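You operate a simulated robot arm through the tools that you are given. There is no shell and no other tool. Be economical: measure what you need, move in short steps, check, and stop when the job is done.

The job below is to be done with a simulated robot arm. You get a single attempt, and the scene is never put back.

## Task
Put things in order on the aisle side of the quilt. At the end: the green battery from the aisle side of the quilt stands where the orange eyepiece stood; the beige cork canister (marked "+10C") stands on top of the white papers with the purple clip; the orange eyepiece from the aisle side of the quilt stands where the beige cork canister stood; the green spool from the aisle side of the quilt stands where the green battery stood; whatever was shut is shut again. Leave all else as you found it, and nothing knocked over.
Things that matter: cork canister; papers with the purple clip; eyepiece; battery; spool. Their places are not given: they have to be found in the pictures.

Only the result counts: the job must be done as asked and must still hold three seconds after the hand-in. Knocking over, shifting, dropping, spilling or breaking anything else fails it.

## Robot
A 7-joint arm with a two-finger parallel gripper, fixed in place. Base frame: the origin is at the foot of the arm, x ahead of it, y to its left, z up; the work surface is at about z = 0. Units: mm, degrees, N and s.
With the tool pointing down near the work surface it reaches from about 220 to 580 mm from the base axis. Its first joint turns from -66.0 to 66.0 degrees. Payload 2.5 kg.
The TCP is the grasp point between the finger pads, 23 mm short of the fingertips. In the tool frame z runs along the fingers and y along their closing line. The gripper opens to 94 mm. The fingers are 38 mm wide and 10 mm thick; the gripper's body (54 by 96 mm) begins 39 mm behind the TCP.
Orientation is that of the tool frame in the base frame, as a unit quaternion [x, y, z, w]. With the fingers straight down and closing along the base's y, the tool's x points along the base's -x, its y along +y and its z along -z.

## Interface
- The arm moves only by the tool drive_tool. Its argument "rows" is a list of rows, each a list of 7 numbers: the turn, a rotation vector about the tool's x, y, z in degrees, then the shift along the tool's x, y, z in cm, then the finger opening in cm, from 0 to 9.4. In form: [[ax, ay, az, dx, dy, dz, hand], ...]. A call has 1 to 12 rows; each row is the pose to reach, as a shift and turn from the pose commanded when the call began, along the tool's axes at that moment. A row lasts 0.2 s, in which the tool goes at most 50 mm and 8.6 degrees; a call with a longer step from one row to the next is refused whole, and so is a gripper value outside its range. Where a pose cannot be reached the arm comes as near as it can. A force on the tool above 40 N (or 10 N above the force at the start of the call, whichever is more), or a blocked arm, ends the call early, and 0.2 s more pass. Each finger travels about 108 mm/s and halts on what it meets, pressing with about 28 N; the grip force reading is that of the motor and also rises with nothing between the fingers. The clock runs only during rows and for 0.2 s after the last one: add rows that repeat a pose to give the fingers time. The reply holds the time, the measured pose of the TCP, the force on the tool along the base axes, the opening and the grip force, in the units named above and with some noise.
- Cameras (640 x 400 px; columns grow to the right, rows downward): "scene" is fixed at [133.9, -417.1, 549.2]; the picture's right is [0.71, -0.71, 0.00], its down [-0.37, -0.37, -0.85] and it looks along [0.61, 0.60, -0.52] (base axes); focal length 371 px, centre (320, 200). "wrist" rides on the gripper at [-39, 0, -44] in the tool frame; the picture's right is [0.00, -1.00, 0.00], its down [0.97, 0.00, -0.24] and it looks along [0.24, 0.00, 0.97] (tool axes); focal length 218 px, centre (320, 200).
- get_image(camera): a new picture of that camera. The clock stands still meanwhile.
- probe_pixels(camera, pixels): for up to 12 pixels [column, row] of the newest picture of that camera ("zoom" is the newest enlarged one), the place [x, y, z] in the base frame of the surface seen there, good to about 2 mm. The clock stands still meanwhile.
- enlarge(camera, box): a new picture of the part [left, top, right, bottom] of that camera's present view, enlarged. The clock stands still meanwhile.
- finish_job(): hands the job in; it is judged then, once.

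Go step by step. Measure first, check grasps and placings, and put right what went wrong. The budget is 80 turns and 54 pictures, counting those below and the enlarged ones. Unless the task says otherwise, let go and move clear before handing in, and close with one line.

The tools are called after "Call:" as a command line: name --pt "numbers of a row" for each row, then --argument value for the rest, lists and objects as JSON in quotes. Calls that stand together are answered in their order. drive_tool: Moves the arm, as the interface text tells. Its arguments: {"type":"object","properties":{"rows":{"type":"array"}},"required":["rows"]} The other tools are called the same way: get_image (camera) takes a picture; probe_pixels (camera, pixels) gives the place of the surface under pixels of a picture; enlarge (camera, box) takes an enlarged picture of a part of a camera's view; finish_job () hands the job in.

At the start:

```text
t: 0.0
tool_pos: [346.3, 78.2, 270.0]
ee_rot: [-0.001, 1.0, 0.0, 0.0]
ft_force: [-0.3, -0.1, -1.2]
opening: 93.9
grasp_force: 0.0
```

scene: 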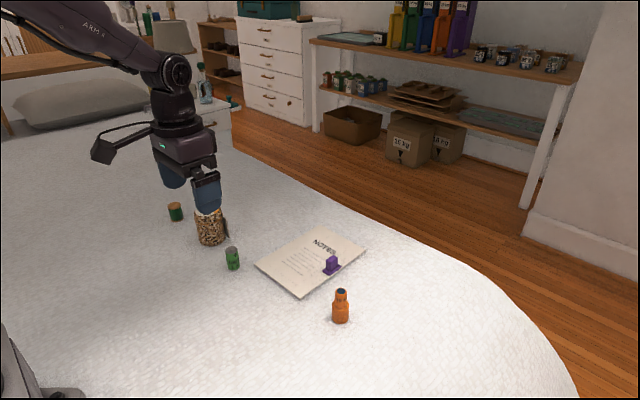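
wrist: 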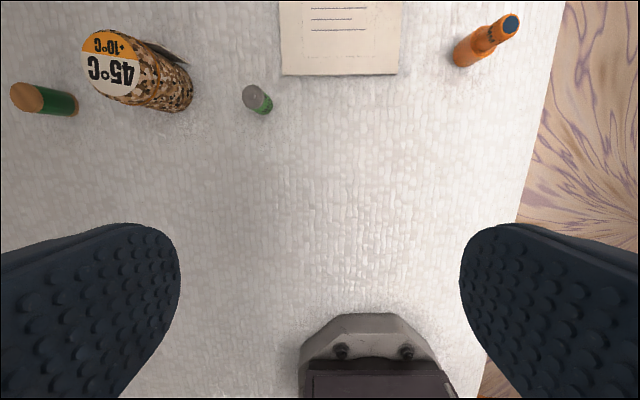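

The scene picture shows the orange eyepiece near (341,305), papers near (310,262), a small green cylinder at (232,258), the canister at (210,228), and another green cylinder at (175,211). I'll enlarge this area for measuring.

Call:
enlarge --camera "scene" --box '[140, 180, 380, 330]'

Call:
enlarge --camera "wrist" --box '[0, 0, 320, 200]'

Call:
probe_pixels --camera "wrist" --pixels '[[25, 97], [110, 72], [251, 97], [510, 24], [290, 72], [396, 72], [285, 5], [398, 5], [320, 150], [135, 130], [65, 130], [470, 80]]'

Call:
probe_pixels --camera "scene" --pixels '[[341, 292], [341, 310], [232, 250], [232, 262], [175, 205], [175, 215], [210, 235], [257, 265], [300, 295], [366, 252], [320, 229], [332, 260]]'

```text
2.67 times, centred on (260, 255) of scene
```

zoom: 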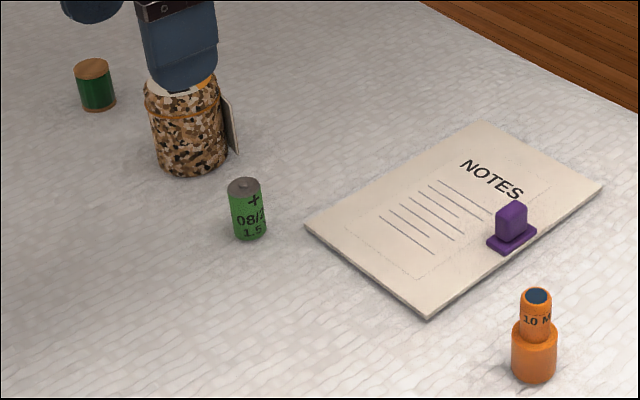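

```text
2.00 times, centred on (160, 100) of wrist
```

zoom: 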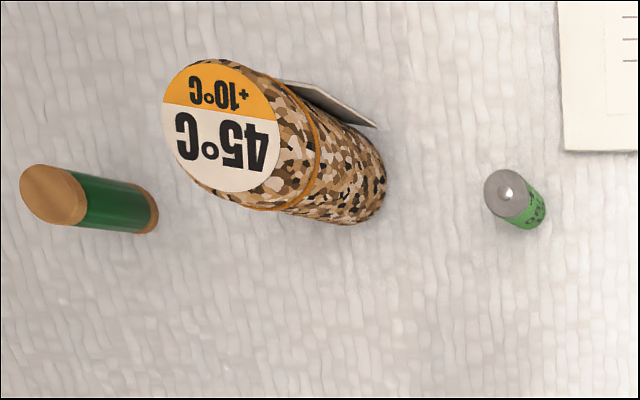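

```text
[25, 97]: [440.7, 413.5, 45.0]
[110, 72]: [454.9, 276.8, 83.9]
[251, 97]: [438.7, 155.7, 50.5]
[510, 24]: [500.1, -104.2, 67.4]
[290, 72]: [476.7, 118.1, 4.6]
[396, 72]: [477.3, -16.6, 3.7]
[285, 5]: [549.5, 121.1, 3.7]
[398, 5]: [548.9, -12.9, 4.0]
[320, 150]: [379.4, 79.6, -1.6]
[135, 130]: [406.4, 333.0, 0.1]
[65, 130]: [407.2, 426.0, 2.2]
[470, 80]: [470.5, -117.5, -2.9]
```

```text
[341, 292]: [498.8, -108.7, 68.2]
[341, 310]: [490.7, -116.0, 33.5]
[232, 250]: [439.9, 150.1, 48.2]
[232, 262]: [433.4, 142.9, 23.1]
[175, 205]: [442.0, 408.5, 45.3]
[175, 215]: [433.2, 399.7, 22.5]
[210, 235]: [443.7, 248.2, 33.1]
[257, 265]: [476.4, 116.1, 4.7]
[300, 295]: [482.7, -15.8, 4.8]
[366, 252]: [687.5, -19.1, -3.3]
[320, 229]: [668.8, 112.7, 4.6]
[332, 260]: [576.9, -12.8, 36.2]
```

The objects are located: spool near (441,410), canister near (455,277) with a grey flat thing beside it, battery (439,153), eyepiece (498,-107), and papers x 476–680, y -17–120. I'll move the wrist camera over the canister to see the grey flat thing properly.

Call:
drive_tool --pt "0 0 0 -1.5 3.2 0.4 9.4" --pt "0 0 0 -3.0 6.8 0.8 9.4" --pt "0 0 0 -4.5 10.4 1.2 9.4" --pt "0 0 0 -6 14 1.6 9.4" --pt "0 0 0 -7.4 16.2 2 9.4" --pt "0 0 0 -7.4 16.2 2 9.4"

Call:
get_image --camera "wrist"

Call:
enlarge --camera "scene" --box '[140, 180, 300, 280]'

```text
t: 1.4
tool_pos: [421.3, 240.8, 248.5]
ee_rot: [0.001, 1.0, 0.0, 0.0]
ft_force: [0.7, -0.2, 0.2]
opening: 94.0
grasp_force: 0.1
```

```text
49 pictures are left
```

wrist: 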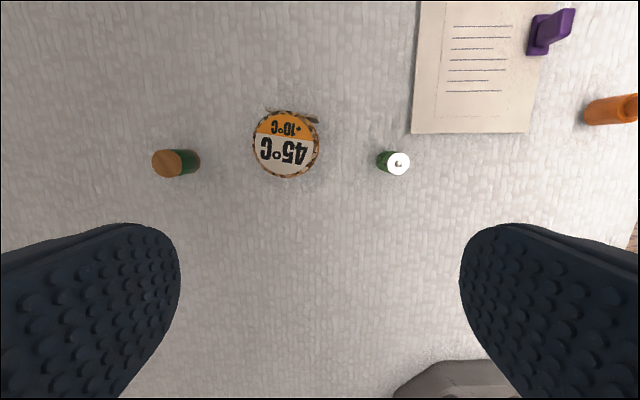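

```text
4.00 times, centred on (220, 230) of scene
```

zoom: 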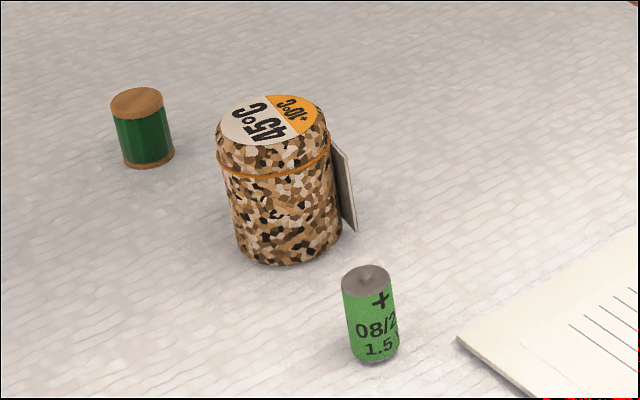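

A grey card is at wrist (292,115), on the far (+x) side of the canister, either attached or leaning. I'll zoom in and measure it.

Call:
enlarge --camera "wrist" --box '[236, 90, 348, 190]'

Call:
probe_pixels --camera "wrist" --pixels '[[286, 145], [254, 145], [319, 145], [286, 112], [286, 175], [316, 120], [270, 111], [160, 163], [180, 150], [398, 163], [385, 163], [316, 123]]'

Call:
probe_pixels --camera "scene" --pixels '[[225, 220], [227, 228], [228, 236], [225, 225], [223, 218], [229, 238], [210, 240], [234, 246], [231, 245]]'

```text
4.00 times, centred on (292, 140) of wrist
```

zoom: 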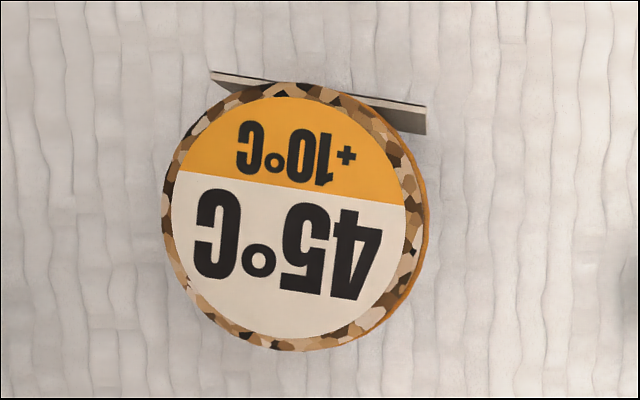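

```text
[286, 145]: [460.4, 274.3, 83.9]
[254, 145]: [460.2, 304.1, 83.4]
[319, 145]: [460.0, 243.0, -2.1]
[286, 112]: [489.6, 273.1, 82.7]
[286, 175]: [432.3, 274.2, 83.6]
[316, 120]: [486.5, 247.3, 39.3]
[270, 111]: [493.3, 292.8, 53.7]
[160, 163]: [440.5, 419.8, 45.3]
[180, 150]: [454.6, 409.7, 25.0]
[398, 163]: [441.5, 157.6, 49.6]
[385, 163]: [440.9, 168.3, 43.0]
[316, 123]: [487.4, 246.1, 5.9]
```

```text
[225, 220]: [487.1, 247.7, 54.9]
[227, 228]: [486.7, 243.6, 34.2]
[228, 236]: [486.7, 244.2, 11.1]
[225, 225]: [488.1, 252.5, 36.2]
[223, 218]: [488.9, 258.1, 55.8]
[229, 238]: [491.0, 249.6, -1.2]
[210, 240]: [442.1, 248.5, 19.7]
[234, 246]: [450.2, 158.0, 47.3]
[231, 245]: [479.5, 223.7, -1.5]
```

The card (x 487–493, y 246–297, vertical, z 5–57) lines up exactly with the label's rotation, so it looks like a tag fixed to the canister. The canister is centred near (460.5,274.5), radius ~29, top 84. I'll go above it and down to z≈110 for a check.

Call:
drive_tool --pt "0 0 0 -2 1.7 0 9.4" --pt "0 0 0 -3.9 3.4 1 9.4" --pt "0 0 0 -3.9 3.4 5 9.4" --pt "0 0 0 -3.9 3.4 9 9.4" --pt "0 0 0 -3.9 3.4 12.5 9.4" --pt "0 0 0 -3.9 3.4 12.5 9.4"

Call:
get_image --camera "wrist"

```text
t: 2.8
tool_pos: [460.9, 276.3, 124.5]
ee_rot: [0.001, 1.0, 0.001, 0.0]
ft_force: [-0.2, 0.0, -0.1]
opening: 94.3
grasp_force: 0.1
```

```text
46 pictures are left
```

wrist: 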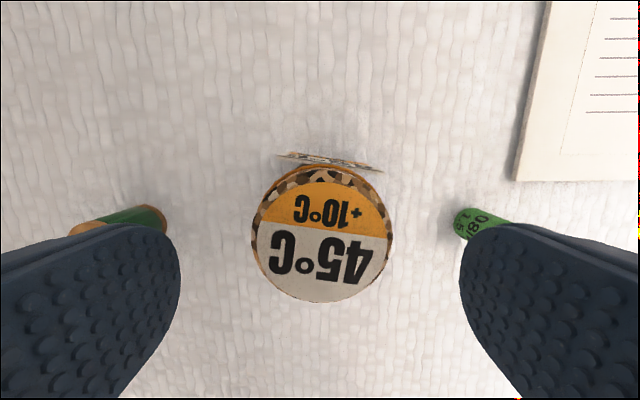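

The canister is centred between the fingers (col 321). From here I can see the card at (330,160) better, so I'll zoom in on it before gripping.

Call:
enlarge --camera "wrist" --box '[260, 130, 400, 210]'

Call:
probe_pixels --camera "wrist" --pixels '[[282, 155], [300, 156], [330, 162], [375, 170], [340, 158], [321, 168], [300, 150], [355, 160]]'

```text
4.57 times, centred on (330, 170) of wrist
```

zoom: 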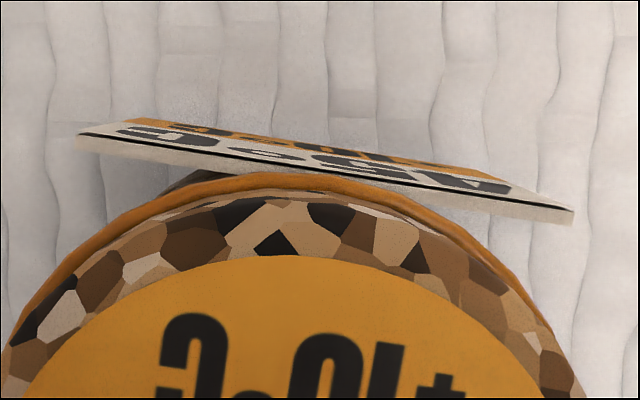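

```text
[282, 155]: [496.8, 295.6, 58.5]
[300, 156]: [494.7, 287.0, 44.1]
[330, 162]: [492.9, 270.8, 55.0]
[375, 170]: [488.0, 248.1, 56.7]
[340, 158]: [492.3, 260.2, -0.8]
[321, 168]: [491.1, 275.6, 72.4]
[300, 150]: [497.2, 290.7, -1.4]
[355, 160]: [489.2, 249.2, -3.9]
```

The plate repeats the canister's own label, so it belongs to it. Next I go down to z≈50 and grip.

Call:
drive_tool --pt "0 0 0 0 -0.1 2.5 9.4" --pt "0 0 0 0 -0.1 5 9.4" --pt "0 0 0 0 -0.1 7.4 9.4" --pt "0 0 0 0 -0.1 7.4 9.4" --pt "0 0 0 0 -0.1 7.4 7.5" --pt "0 0 0 0 -0.1 7.4 6.2" --pt "0 0 0 0 -0.1 7.4 5" --pt "0 0 0 0 -0.1 7.4 5"

```text
t: 4.6
tool_pos: [459.9, 274.0, 51.5]
ee_rot: [0.0, 1.0, 0.0, 0.0]
ft_force: [0.1, -0.3, 0.5]
opening: 60.2
grasp_force: 27.7
```

Gripped at 60 mm with 28 N. I'll lift it by 90 mm and check.

Call:
drive_tool --pt "0 0 0 0 0 -1 5" --pt "0 0 0 0 0 -3 5" --pt "0 0 0 0 0 -6 5" --pt "0 0 0 0 0 -9 5" --pt "0 0 0 0 0 -9 5"

Call:
get_image --camera "scene"

```text
t: 5.8
tool_pos: [461.1, 272.8, 141.9]
ee_rot: [0.0, 1.0, 0.0, 0.0]
ft_force: [0.4, 0.2, -1.3]
opening: 60.4
grasp_force: 28.0
```

```text
44 pictures are left
```

scene: 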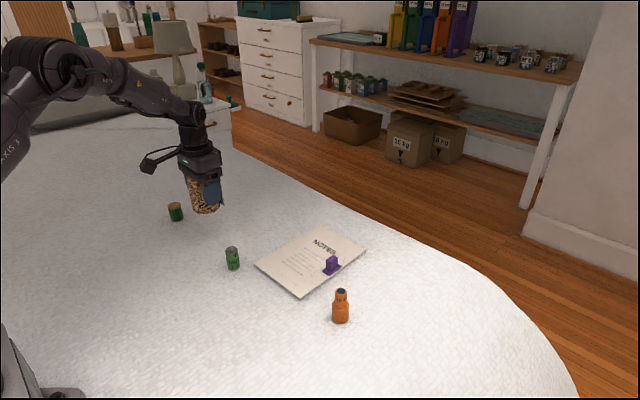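

The canister with its plate is lifted cleanly. I'll carry it to about (530,62) and go down to just above the paper.

Call:
drive_tool --pt "0 0 0 -1 -3 0 5" --pt "0 0 0 -2.2 -6.6 0 5" --pt "0 0 0 -3.4 -10.2 0 5" --pt "0 0 0 -4.6 -13.8 0 5" --pt "0 0 0 -5.8 -17.4 0 5" --pt "0 0 0 -6.9 -20.5 0 5" --pt "0 0 0 -6.9 -21.1 0 5" --pt "0 0 0 -6.9 -21.1 3 5" --pt "0 0 0 -6.9 -21.1 6 5" --pt "0 0 0 -6.9 -21.1 7.5 5" --pt "0 0 0 -6.9 -21.1 7.5 5"

Call:
enlarge --camera "scene" --box '[220, 180, 380, 320]'

```text
t: 8.2
tool_pos: [528.5, 62.7, 66.6]
ee_rot: [0.0, 1.0, 0.0, 0.0]
ft_force: [0.5, -0.1, -1.1]
opening: 60.6
grasp_force: 27.8
```

```text
2.86 times, centred on (300, 250) of scene
```

zoom: 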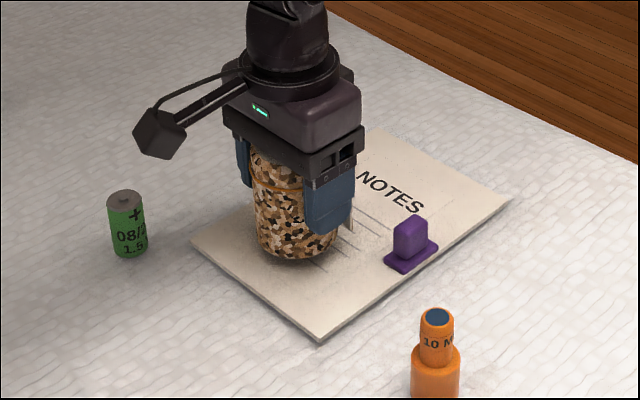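

It hangs about 10 mm above the paper, well clear of the clip. I'll lower it gently.

Call:
drive_tool --pt "0 0 0 0 0 0.5 5" --pt "0 0 0 0 0 0.8 5" --pt "0 0 0 0 0 0.95 5" --pt "0 0 0 0 0 1.0 5" --pt "0 0 0 0 0 1.0 5"

```text
t: 9.4
tool_pos: [530.2, 63.0, 56.1]
ee_rot: [0.0, 1.0, 0.0, 0.001]
ft_force: [0.3, -0.6, -0.9]
opening: 60.4
grasp_force: 27.6
```

No contact yet, as the force is still -0.9. I'll lower it in 1 mm steps until it changes.

Call:
drive_tool --pt "0 0 0 0 0 0.1 5" --pt "0 0 0 0 0 0.15 5" --pt "0 0 0 0 0 0.2 5" --pt "0 0 0 0 0 0.2 5"

Call:
enlarge --camera "scene" --box '[240, 200, 360, 300]'

```text
t: 10.4
tool_pos: [528.9, 62.8, 55.1]
ee_rot: [0.0, 1.0, 0.0, 0.001]
ft_force: [-5.4, 0.0, 15.2]
opening: 60.3
grasp_force: 27.8
```

```text
4.00 times, centred on (300, 250) of scene
```

zoom: 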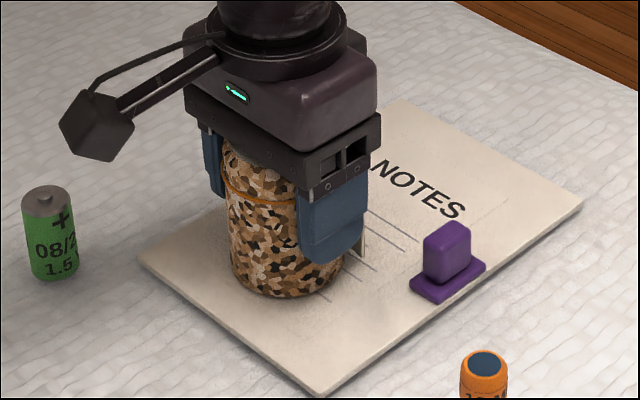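

It touches the paper (15 N). I'll ease off 1 mm, open, and rise.

Call:
drive_tool --pt "0 0 0 0 0 -0.1 5" --pt "0 0 0 0 0 -0.1 6.4" --pt "0 0 0 0 0 -0.1 8" --pt "0 0 0 0 0 -0.1 9.4" --pt "0 0 0 0 0 -0.1 9.4" --pt "0 0 0 0 0 -2 9.4" --pt "0 0 0 0 0 -5 9.4" --pt "0 0 0 0 0 -9 9.4" --pt "0 0 0 0 0 -12 9.4" --pt "0 0 0 0 0 -12 9.4"

Call:
get_image --camera "wrist"

Call:
enlarge --camera "scene" --box '[220, 180, 380, 330]'

```text
t: 12.6
tool_pos: [527.6, 63.9, 175.3]
ee_rot: [-0.001, 1.0, 0.001, 0.0]
ft_force: [0.2, -0.4, 0.0]
opening: 94.0
grasp_force: 0.1
```

```text
41 pictures are left
```

wrist: 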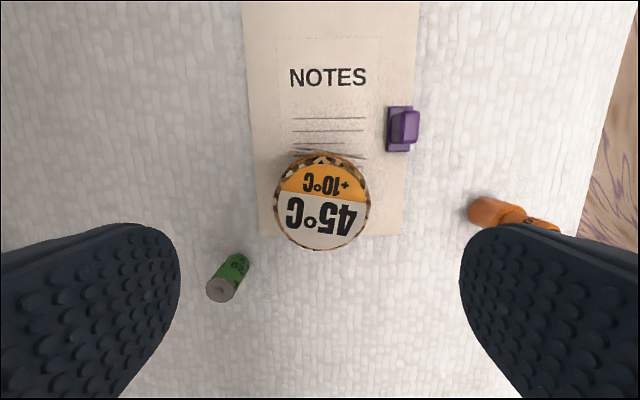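

```text
2.67 times, centred on (300, 255) of scene
```

zoom: 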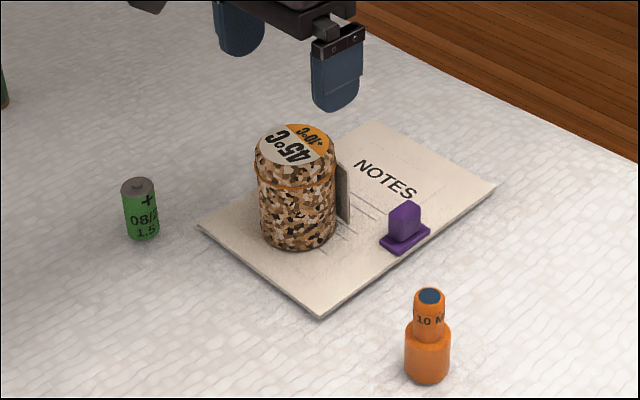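

The canister stands upright on the papers and everything else is unmoved. Next is the eyepiece, so I'll move above (498,-107).

Call:
drive_tool --pt "0 0 0 0.5 -3 0 9.4" --pt "0 0 0 1 -6.5 0 9.4" --pt "0 0 0 1.6 -10 0 9.4" --pt "0 0 0 2.2 -13.5 0 9.4" --pt "0 0 0 2.9 -17 0 9.4" --pt "0 0 0 2.9 -17 3 9.4" --pt "0 0 0 2.9 -17 5.5 9.4" --pt "0 0 0 2.9 -17 5.5 9.4"

Call:
get_image --camera "wrist"

Call:
enlarge --camera "scene" --box '[300, 270, 380, 330]'

Call:
probe_pixels --camera "zoom" --pixels '[[328, 180], [328, 215], [328, 270], [328, 300], [328, 330], [328, 400], [270, 330], [380, 330]]'

```text
t: 14.4
tool_pos: [501.4, -107.5, 117.7]
ee_rot: [0.0, 1.0, 0.0, -0.001]
ft_force: [0.0, -0.7, -0.4]
opening: 93.8
grasp_force: 0.1
```

```text
39 pictures are left
```

wrist: 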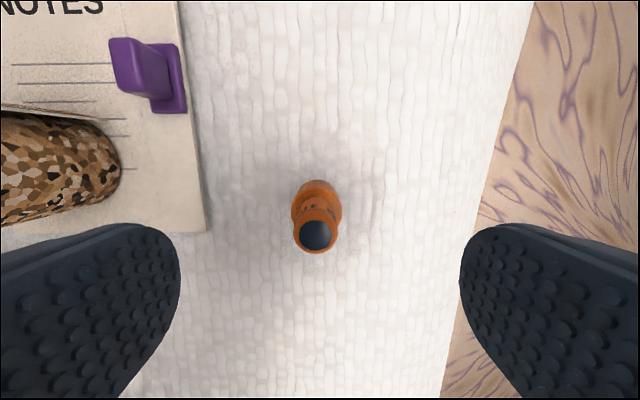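

```text
6.67 times, centred on (340, 300) of scene
```

zoom: 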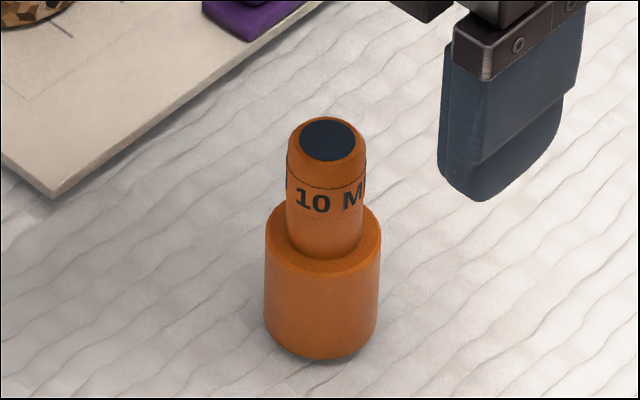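

```text
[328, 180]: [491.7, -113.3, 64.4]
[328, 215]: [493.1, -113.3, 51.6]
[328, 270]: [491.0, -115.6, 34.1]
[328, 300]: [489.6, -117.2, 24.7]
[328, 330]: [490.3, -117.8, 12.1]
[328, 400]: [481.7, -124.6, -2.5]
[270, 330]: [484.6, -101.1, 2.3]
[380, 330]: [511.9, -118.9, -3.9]
```

The eyepiece's wide part reaches z≈37 and its neck 68. I'll probe its top centre at wrist (317,235) and its sides.

Call:
probe_pixels --camera "wrist" --pixels '[[317, 235], [301, 235], [333, 235], [317, 221], [317, 249], [294, 205], [340, 205], [317, 182], [205, 225], [187, 113]]'

```text
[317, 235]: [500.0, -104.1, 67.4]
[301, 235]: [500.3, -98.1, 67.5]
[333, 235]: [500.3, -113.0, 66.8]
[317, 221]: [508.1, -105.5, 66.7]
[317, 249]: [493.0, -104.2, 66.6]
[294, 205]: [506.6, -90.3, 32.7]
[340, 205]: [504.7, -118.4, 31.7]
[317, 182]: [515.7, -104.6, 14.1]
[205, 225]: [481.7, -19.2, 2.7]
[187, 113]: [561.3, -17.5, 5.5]
```

The eyepiece is centred near (500,-105). I'll go down to z≈34 and grip the wide part.

Call:
drive_tool --pt "0 0 0 0.1 0.2 3 9.4" --pt "0 0 0 0.1 0.2 6 9.4" --pt "0 0 0 0.1 0.2 8.4 9.4" --pt "0 0 0 0.1 0.2 8.4 9.4" --pt "0 0 0 0.1 0.2 8.4 7.5" --pt "0 0 0 0.1 0.2 8.4 5.5" --pt "0 0 0 0.1 0.2 8.4 3.8" --pt "0 0 0 0.1 0.2 8.4 2.2" --pt "0 0 0 0.1 0.2 8.4 2.2"

```text
t: 16.4
tool_pos: [500.6, -103.4, 34.5]
ee_rot: [0.0, 1.0, -0.001, -0.001]
ft_force: [0.1, 0.2, -0.9]
opening: 30.9
grasp_force: 28.0
```

Gripped at 31 mm. I'll lift high (z≈155, clear of the canister) and swing left to y≈274.

Call:
drive_tool --pt "0 0 0 0 0 -1 2.2" --pt "0 0 0 0 0 -4 2.2" --pt "0 0 0 0 0 -8 2.2" --pt "0 0 0 0 0 -12 2.2" --pt "0 0 0 1 3 -12.5 2.2" --pt "0 0 0 2 6.5 -12.5 2.2" --pt "0 0 0 3 10.2 -12.5 2.2" --pt "0 0 0 4 14 -12.5 2.2" --pt "0 0 0 4 18 -12.5 2.2" --pt "0 0 0 4 22 -12.5 2.2" --pt "0 0 0 4 26 -12.5 2.2" --pt "0 0 0 4 30 -12.5 2.2"

Call:
get_image --camera "scene"

```text
t: 19.0
tool_pos: [458.0, 196.0, 160.2]
ee_rot: [0.001, 1.0, 0.0, 0.001]
ft_force: [0.4, 0.8, -0.5]
opening: 30.8
grasp_force: 28.4
```

```text
37 pictures are left
```

scene: 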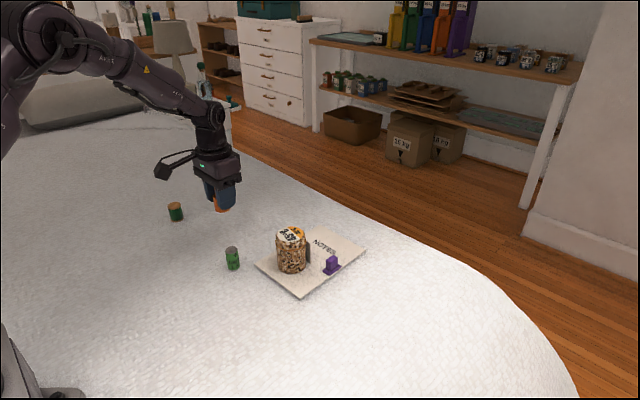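

The eyepiece is held and nothing is disturbed. I'll move to (460,274) and down to just above the quilt.

Call:
drive_tool --pt "0 0 0 0 4 0 2.2" --pt "0 0 0 -0.1 7.8 0 2.2" --pt "0 0 0 -0.1 7.8 4 2.2" --pt "0 0 0 -0.1 7.8 8 2.2" --pt "0 0 0 -0.1 7.8 11 2.2" --pt "0 0 0 -0.1 7.8 12 2.2" --pt "0 0 0 -0.1 7.8 12.2 2.2" --pt "0 0 0 -0.1 7.8 12.2 2.2"

```text
t: 20.8
tool_pos: [459.7, 271.4, 37.6]
ee_rot: [-0.001, 1.0, 0.0, 0.0]
ft_force: [0.6, 0.2, -0.4]
opening: 30.6
grasp_force: 28.0
```

It is about 3 mm above the quilt. I'll nudge y by +2 mm and lower until contact.

Call:
drive_tool --pt "0 0 0 0 0.2 0 2.2" --pt "0 0 0 0 0.2 0.15 2.2" --pt "0 0 0 0 0.2 0.25 2.2" --pt "0 0 0 0 0.2 0.3 2.2" --pt "0 0 0 0 0.2 0.3 2.2"

```text
t: 22.0
tool_pos: [460.7, 274.4, 34.9]
ee_rot: [0.001, 1.0, -0.001, 0.001]
ft_force: [-0.5, 0.0, -0.2]
opening: 30.9
grasp_force: 28.0
```

Call:
drive_tool --pt "0 0 0 0 0 0.05 2.2" --pt "0 0 0 0 0 0.1 2.2" --pt "0 0 0 0 0 0.1 2.2"

```text
t: 22.8
tool_pos: [461.6, 275.0, 35.6]
ee_rot: [0.0, 1.0, -0.001, -0.001]
ft_force: [-5.6, -2.7, 13.1]
opening: 30.9
grasp_force: 28.3
```

It's in contact now (13 N). I'll ease off slightly, open, and rise.

Call:
drive_tool --pt "0 0 0 0 0 -0.06 2.2" --pt "0 0 0 0 0 -0.06 4" --pt "0 0 0 0 0 -0.06 6" --pt "0 0 0 0 0 -0.06 7" --pt "0 0 0 0 0 -0.06 7" --pt "0 0 0 0 0 -2 7" --pt "0 0 0 0 0 -6 7" --pt "0 0 0 0 0 -10 7" --pt "0 0 0 0 0 -14 7" --pt "0 0 0 0 0 -14 7"

Call:
get_image --camera "wrist"

Call:
enlarge --camera "scene" --box '[140, 180, 380, 330]'

```text
t: 25.0
tool_pos: [459.7, 276.5, 175.5]
ee_rot: [0.0, 1.0, 0.0, -0.001]
ft_force: [0.3, -0.6, -0.7]
opening: 69.9
grasp_force: 0.0
```

```text
36 pictures are left
```

wrist: 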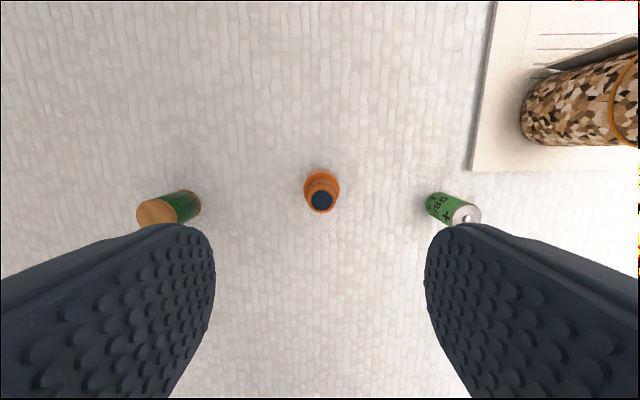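

```text
2.67 times, centred on (260, 255) of scene
```

zoom: 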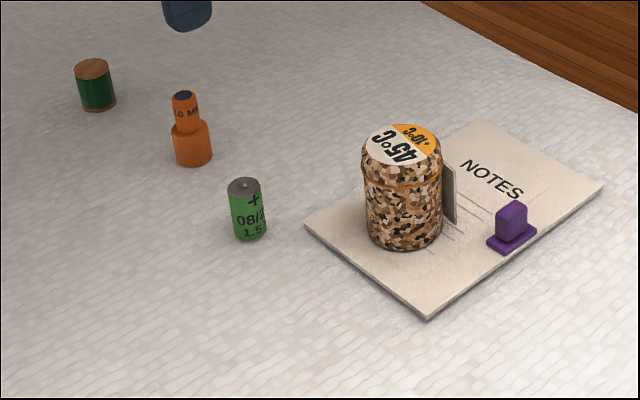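

The eyepiece stands at the canister's old place. Next I move above the battery to measure it.

Call:
drive_tool --pt "0 0 0 0.5 -4 0 7" --pt "0 0 0 1 -8 0 7" --pt "0 0 0 1.8 -12.2 0 7" --pt "0 0 0 1.8 -12.2 4 7" --pt "0 0 0 1.8 -12.2 7 7" --pt "0 0 0 1.8 -12.2 7 7"

Call:
get_image --camera "wrist"

```text
t: 26.4
tool_pos: [445.1, 152.5, 104.1]
ee_rot: [0.0, 1.0, 0.001, 0.001]
ft_force: [-0.1, -0.6, -0.1]
opening: 69.9
grasp_force: 0.0
```

```text
34 pictures are left
```

wrist: 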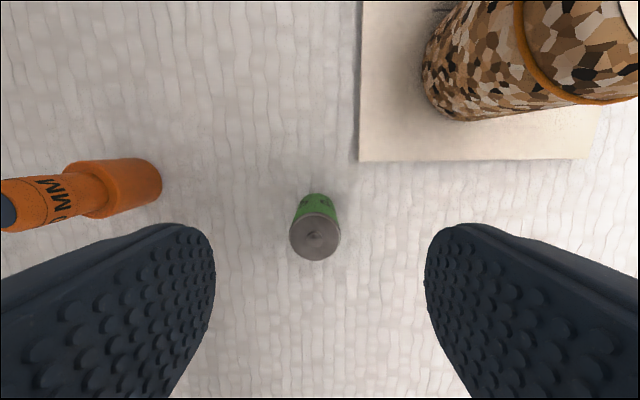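

Call:
probe_pixels --camera "wrist" --pixels '[[315, 237], [292, 237], [338, 237], [315, 214], [315, 259], [317, 196], [298, 205], [335, 205]]'

```text
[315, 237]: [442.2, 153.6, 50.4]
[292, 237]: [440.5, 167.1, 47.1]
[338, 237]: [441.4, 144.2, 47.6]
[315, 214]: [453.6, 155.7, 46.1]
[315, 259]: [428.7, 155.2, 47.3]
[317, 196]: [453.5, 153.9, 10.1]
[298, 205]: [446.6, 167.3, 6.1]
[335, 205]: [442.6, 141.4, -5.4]
```

The battery is centred near (441.5,154.8), ~25 mm wide. I'll go down to z≈28 and grip.

Call:
drive_tool --pt "0 0 0 0.2 0.15 3 7" --pt "0 0 0 0.2 0.15 6 7" --pt "0 0 0 0.2 0.15 7.6 7" --pt "0 0 0 0.2 0.15 7.6 7" --pt "0 0 0 0.2 0.15 7.6 5" --pt "0 0 0 0.2 0.15 7.6 3.2" --pt "0 0 0 0.2 0.15 7.6 1.8" --pt "0 0 0 0.2 0.15 7.6 1.8"

```text
t: 28.2
tool_pos: [441.1, 154.4, 27.5]
ee_rot: [-0.001, 1.0, 0.0, 0.0]
ft_force: [0.1, -0.2, 0.0]
opening: 24.8
grasp_force: 28.4
```

Gripped at 25 mm. I'll lift to z≈150 and carry it over to (500,-105).

Call:
drive_tool --pt "0 0 0 0 0 -1 1.8" --pt "0 0 0 0 0 -4 1.8" --pt "0 0 0 0 0 -8 1.8" --pt "0 0 0 0 0 -12.3 1.8" --pt "0 0 0 -0.6 -4 -12.3 1.8" --pt "0 0 0 -1.4 -8.4 -12.3 1.8" --pt "0 0 0 -2.4 -12.8 -12.3 1.8" --pt "0 0 0 -3.5 -17.2 -12.3 1.8" --pt "0 0 0 -4.7 -21.6 -12.3 1.8" --pt "0 0 0 -5.9 -25.5 -12.3 1.8" --pt "0 0 0 -5.9 -25.9 -12.3 1.8" --pt "0 0 0 -5.9 -25.9 -12.3 1.8"

```text
t: 30.8
tool_pos: [500.0, -104.8, 150.5]
ee_rot: [0.0, 1.0, 0.001, -0.001]
ft_force: [0.2, -0.7, -0.6]
opening: 24.8
grasp_force: 27.9
```

It's over the eyepiece's old place. I'll lower it to just above the quilt, keeping in mind the surface there may be a couple of mm lower.

Call:
drive_tool --pt "0 0 0 0 0 4 1.8" --pt "0 0 0 0 0 8 1.8" --pt "0 0 0 0 0 11 1.8" --pt "0 0 0 0 0 12 1.8" --pt "0 0 0 0 0 12.15 1.8" --pt "0 0 0 0 0 12.15 1.8"

Call:
enlarge --camera "scene" --box '[280, 250, 400, 340]'

```text
t: 32.2
tool_pos: [498.8, -105.2, 29.2]
ee_rot: [0.001, 1.0, 0.0, 0.0]
ft_force: [-0.3, 0.0, 0.1]
opening: 24.9
grasp_force: 27.5
```

```text
4.44 times, centred on (340, 295) of scene
```

zoom: 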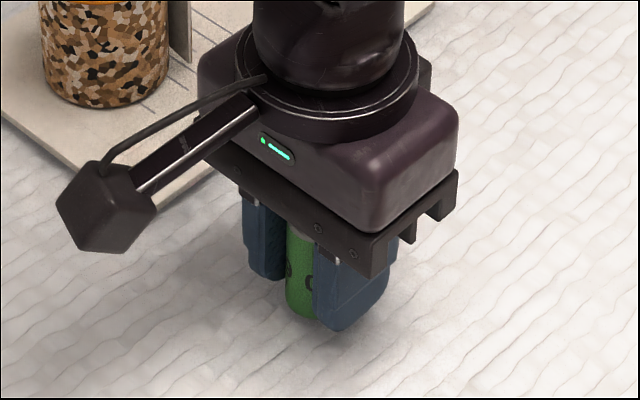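

Call:
drive_tool --pt "0 0 0 0 0 0.08 1.8" --pt "0 0 0 0 0 0.15 1.8" --pt "0 0 0 0 0 0.2 1.8" --pt "0 0 0 0 0 0.2 1.8"

```text
t: 33.2
tool_pos: [499.4, -105.5, 26.6]
ee_rot: [0.0, 1.0, 0.0, 0.001]
ft_force: [-0.6, -0.1, -0.9]
opening: 24.6
grasp_force: 28.4
```

Still free at z≈27, so I'll lower it a bit more.

Call:
drive_tool --pt "0 0 0 0 0 0.05 1.8" --pt "0 0 0 0 0 0.1 1.8" --pt "0 0 0 0 0 0.1 1.8"

```text
t: 34.0
tool_pos: [499.2, -105.4, 27.0]
ee_rot: [0.001, 1.0, 0.0, 0.001]
ft_force: [-7.7, 2.1, 16.5]
opening: 24.8
grasp_force: 28.2
```

Contact (16 N). I'll ease off 0.7 mm, open, and rise.

Call:
drive_tool --pt "0 0 0 0 0 -0.07 1.8" --pt "0 0 0 0 0 -0.07 3.5" --pt "0 0 0 0 0 -0.07 5.5" --pt "0 0 0 0 0 -0.07 7" --pt "0 0 0 0 0 -0.07 7" --pt "0 0 0 0 0 -2 7" --pt "0 0 0 0 0 -6 7" --pt "0 0 0 0 0 -10 7" --pt "0 0 0 0 0 -14 7" --pt "0 0 0 0 0 -18 7" --pt "0 0 0 0 0 -18 7"

Call:
enlarge --camera "scene" --box '[140, 180, 380, 330]'

```text
t: 36.4
tool_pos: [498.7, -102.8, 205.1]
ee_rot: [0.0, 1.0, 0.0, 0.0]
ft_force: [0.5, 0.1, 0.3]
opening: 70.0
grasp_force: 0.1
```

```text
2.67 times, centred on (260, 255) of scene
```

zoom: 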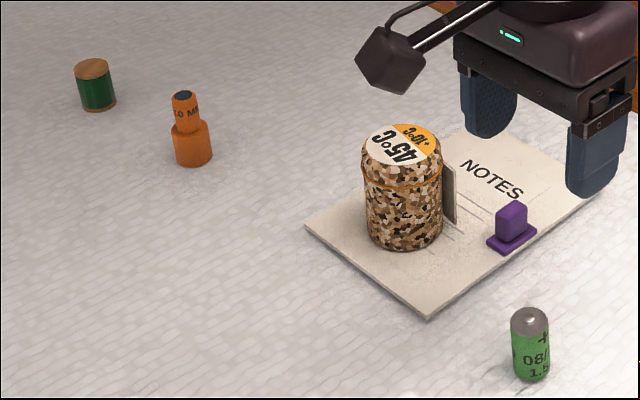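

The battery stands at the eyepiece's old place and everything is upright. The spool (~601 mm out) is at the edge of reach, so I'll turn the hand to face radially while moving toward it at z≈205.

Call:
drive_tool --pt "0 0 -3 0.7 4 0 7" --pt "0 0 -7 1.4 8.4 0 7" --pt "0 0 -11 2.1 12.8 0 7" --pt "0 0 -15 2.8 17.2 0 7" --pt "0 0 -19 3.5 21.6 0 7" --pt "0 0 -24 4.3 26 0 7" --pt "0 0 -29 5.2 30.4 0 7" --pt "0 0 -34 6 34.8 0 7" --pt "0 0 -39 7 39 0 7" --pt "0 0 -43 8 43 0 7" --pt "0 0 -43 8 43 0 7"

Call:
get_image --camera "wrist"

```text
t: 38.8
tool_pos: [421.2, 327.6, 205.3]
ee_rot: [-0.367, 0.93, 0.0, 0.0]
ft_force: [-0.5, -0.1, -0.1]
opening: 70.0
grasp_force: 0.1
```

```text
31 pictures are left
```

wrist: 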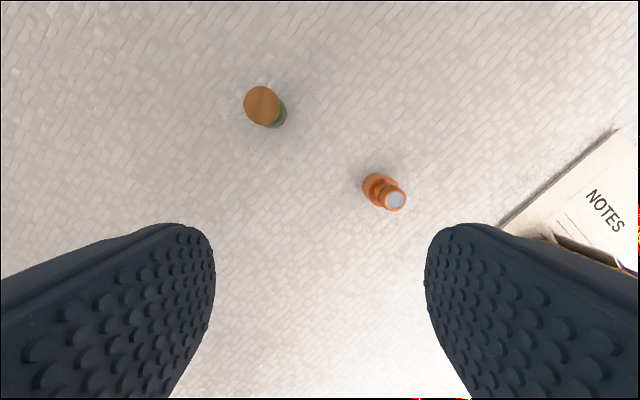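

Call:
probe_pixels --camera "wrist" --pixels '[[262, 106], [246, 106], [278, 106], [262, 90], [262, 122], [276, 120], [280, 124]]'

Call:
probe_pixels --camera "scene" --pixels '[[175, 205], [170, 204], [180, 204], [175, 210], [176, 218]]'

```text
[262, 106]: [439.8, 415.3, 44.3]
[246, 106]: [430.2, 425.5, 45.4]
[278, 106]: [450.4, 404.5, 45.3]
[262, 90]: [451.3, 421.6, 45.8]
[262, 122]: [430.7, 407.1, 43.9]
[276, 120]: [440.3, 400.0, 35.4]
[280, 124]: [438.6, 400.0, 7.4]
```

```text
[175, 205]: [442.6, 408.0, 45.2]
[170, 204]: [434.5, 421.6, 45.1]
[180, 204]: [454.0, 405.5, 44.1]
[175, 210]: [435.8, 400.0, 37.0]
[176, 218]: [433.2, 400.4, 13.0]
```

The spool is centred near (441,414.5), radius ~15, top 45, which is 605 mm out at 43°. I'll approach above it with the fingers tilted 15° outward, closing tangentially.

Call:
drive_tool --pt "0 -3 0 -1.5 1 1 7" --pt "0 -6 0 -3 2.2 2 7" --pt "0 -9 0 -4.5 3.4 3.5 7" --pt "0 -12 0 -6 4.5 5 7" --pt "0 -15 0 -7.4 5 6.5 7" --pt "0 -15 0 -7.4 5 8 7" --pt "0 -15 0 -7.4 5 8 7"

Call:
get_image --camera "wrist"

```text
t: 40.4
tool_pos: [438.9, 412.7, 125.5]
ee_rot: [-0.363, 0.922, 0.047, 0.122]
ft_force: [-0.6, 0.5, -0.2]
opening: 70.4
grasp_force: 0.0
```

```text
30 pictures are left
```

wrist: 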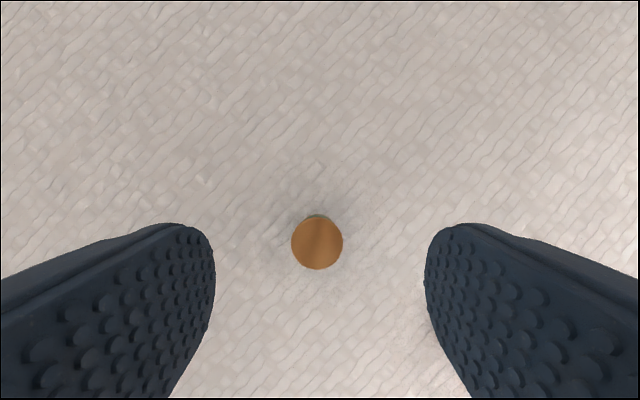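

The tilted pose was reached with the spool centred between the fingers (317,243). I'll probe its outline.

Call:
probe_pixels --camera "wrist" --pixels '[[317, 243], [294, 243], [340, 243], [317, 221], [317, 266]]'

```text
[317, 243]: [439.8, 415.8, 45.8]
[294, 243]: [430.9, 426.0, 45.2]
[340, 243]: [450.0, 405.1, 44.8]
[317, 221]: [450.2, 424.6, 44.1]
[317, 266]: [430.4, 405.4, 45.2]
```

Centre is (440.3,415.4). I'll go straight down to z≈33 in two stages, without closing yet, to check that the pose is reachable.

Call:
drive_tool --pt "0 0 0 0.5 0.1 3 7" --pt "0 0 0 1.25 0.1 6 7" --pt "0 0 0 1.8 0.1 8 7" --pt "0 0 0 2.14 0.1 8.95 7" --pt "0 0 0 2.14 0.1 8.95 7"

```text
t: 41.6
tool_pos: [440.8, 414.4, 35.8]
ee_rot: [-0.363, 0.923, 0.048, 0.121]
ft_force: [-0.8, 0.2, 0.6]
opening: 69.8
grasp_force: 0.1
```

Reached. I'll lower 3 mm more and close.

Call:
drive_tool --pt "0 0 0 0.08 0 0.29 7" --pt "0 0 0 0.08 0 0.29 5" --pt "0 0 0 0.08 0 0.29 3.5" --pt "0 0 0 0.08 0 0.29 2" --pt "0 0 0 0.08 0 0.29 2"

```text
t: 42.8
tool_pos: [441.0, 413.3, 31.2]
ee_rot: [-0.363, 0.923, 0.047, 0.122]
ft_force: [1.1, -0.1, 0.2]
opening: 30.7
grasp_force: 28.5
```

Gripped at 31 mm. I'll lift straight up about 120 mm.

Call:
drive_tool --pt "0 0 0 -0.26 0 -0.97 2" --pt "0 0 0 -1.03 0 -3.86 2" --pt "0 0 0 -2.07 0 -7.73 2" --pt "0 0 0 -3.1 0 -11.6 2" --pt "0 0 0 -3.1 0 -11.6 2"

Call:
enlarge --camera "scene" --box '[100, 120, 300, 270]'

```text
t: 44.0
tool_pos: [440.9, 413.1, 152.4]
ee_rot: [-0.363, 0.923, 0.047, 0.121]
ft_force: [0.1, 0.9, -0.2]
opening: 30.9
grasp_force: 27.4
```

```text
2.67 times, centred on (200, 195) of scene
```

zoom: 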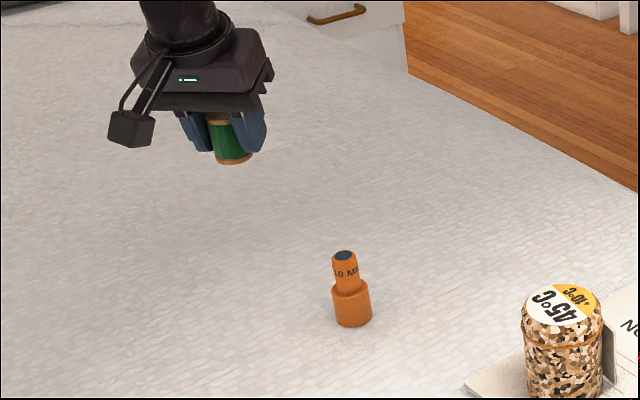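

The spool is held upright. I'll carry it to above the battery's old place while turning the hand back by 43° about vertical, so the fingers stay clear of the papers.

Call:
drive_tool --pt "1.39 0 5.19 2.13 -2.36 -0.57 2" --pt "2.78 0 10.38 4.27 -4.71 -1.14 2" --pt "4.17 0 15.58 6.4 -7.07 -1.71 2" --pt "5.56 0 20.77 8.54 -9.42 -2.29 2" --pt "6.96 0 25.96 10.67 -11.78 -2.86 2" --pt "8.35 0 31.15 12.8 -14.13 -3.43 2" --pt "9.74 0 36.35 14.94 -16.49 -4.0 2" --pt "11.13 0 41.54 17.07 -18.84 -4.57 2" --pt "11.13 0 41.54 17.07 -18.84 -4.57 2"

Call:
enlarge --camera "scene" --box '[160, 150, 360, 300]'

```text
t: 46.0
tool_pos: [437.8, 154.4, 153.7]
ee_rot: [0.001, 0.991, -0.001, 0.13]
ft_force: [0.2, -0.6, 0.2]
opening: 30.8
grasp_force: 27.9
```

```text
2.67 times, centred on (260, 225) of scene
```

zoom: 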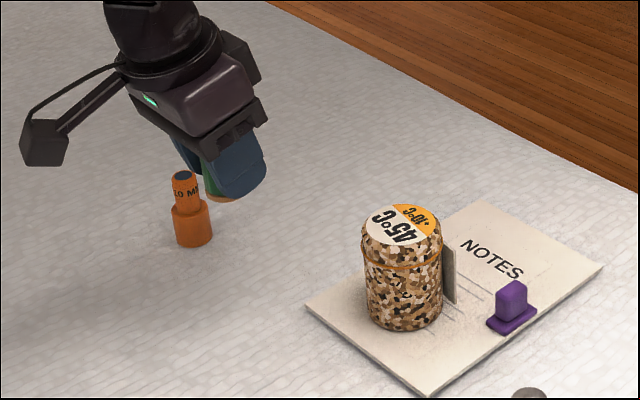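

Orientation and place are good. I'll lower it vertically to z≈35.

Call:
drive_tool --pt "0 0 0 0.8 0 3.5 2" --pt "0 0 0 1.7 0 7 2" --pt "0 0 0 2.5 0 10 2" --pt "0 0 0 2.86 0 11.45 2" --pt "0 0 0 2.86 0 11.45 2"

Call:
enlarge --camera "scene" --box '[190, 200, 290, 290]'

```text
t: 47.2
tool_pos: [441.7, 155.5, 32.1]
ee_rot: [0.0, 0.991, 0.0, 0.131]
ft_force: [-0.7, -0.1, -0.4]
opening: 30.8
grasp_force: 28.4
```

```text
4.44 times, centred on (240, 245) of scene
```

zoom: 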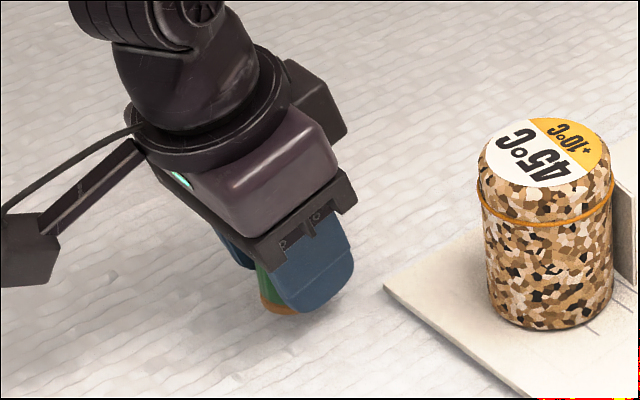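

No contact yet, so I'll step down by 1 mm.

Call:
drive_tool --pt "0 0 0 0.012 0 0.05 2" --pt "0 0 0 0.025 0 0.1 2" --pt "0 0 0 0.025 0 0.1 2"

```text
t: 48.0
tool_pos: [441.1, 155.8, 31.0]
ee_rot: [0.001, 0.991, 0.0, 0.131]
ft_force: [-1.7, 0.5, 3.0]
opening: 30.7
grasp_force: 27.8
```

Light contact (3 N). I'll open modestly and rise vertically.

Call:
drive_tool --pt "0 0 0 0 0 0 3.4" --pt "0 0 0 0 0 0 5" --pt "0 0 0 0 0 0 6" --pt "0 0 0 0 0 0 6" --pt "0 0 0 -0.5 0 -1.93 6" --pt "0 0 0 -1.5 0 -5.5 6" --pt "0 0 0 -2.5 0 -9.3 6" --pt "0 0 0 -3.6 0 -13.5 6" --pt "0 0 0 -4.6 0 -17.3 6" --pt "0 0 0 -4.6 0 -17.3 6"

Call:
get_image --camera "wrist"

Call:
enlarge --camera "scene" --box '[140, 180, 380, 330]'

Call:
probe_pixels --camera "zoom" --pixels '[[245, 185], [247, 220], [184, 96], [529, 315], [306, 228], [428, 317], [400, 150], [510, 215]]'

```text
t: 50.2
tool_pos: [440.8, 157.4, 211.7]
ee_rot: [0.001, 0.992, -0.001, 0.13]
ft_force: [0.0, -0.3, 0.1]
opening: 60.2
grasp_force: 0.0
```

```text
26 pictures are left
```

wrist: 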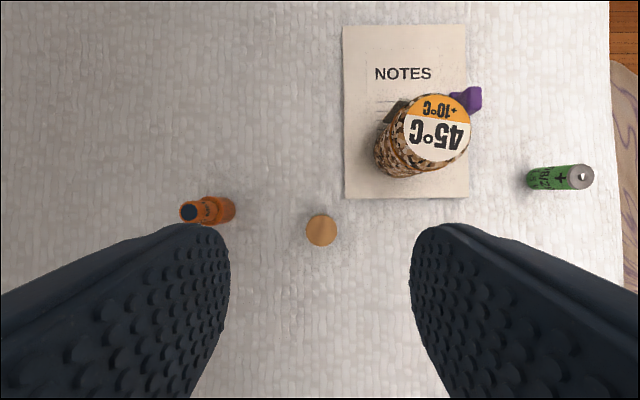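

```text
2.67 times, centred on (260, 255) of scene
```

zoom: 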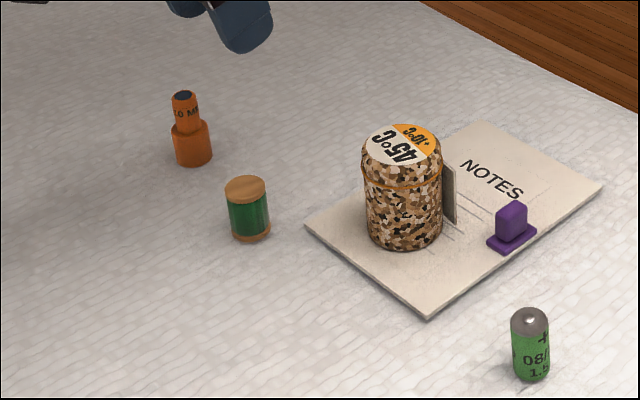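

```text
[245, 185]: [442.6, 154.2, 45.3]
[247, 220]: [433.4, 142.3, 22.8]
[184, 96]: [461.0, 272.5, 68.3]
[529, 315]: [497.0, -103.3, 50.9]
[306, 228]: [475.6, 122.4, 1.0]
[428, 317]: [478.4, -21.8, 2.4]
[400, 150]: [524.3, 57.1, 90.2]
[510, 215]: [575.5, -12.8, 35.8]
```

All four things stand upright at their targets: spool (442,154), eyepiece (461,273), battery (498,-104), and canister on the papers. The papers and clip show at the same pixels as before and the hand is clear, so I'm handing in.

Call:
finish_job

```text
The job is handed in.
```

The job is handed in: the canister is on the papers, and the eyepiece, battery and spool stand in their new places, all upright, with the papers and clip where they were.
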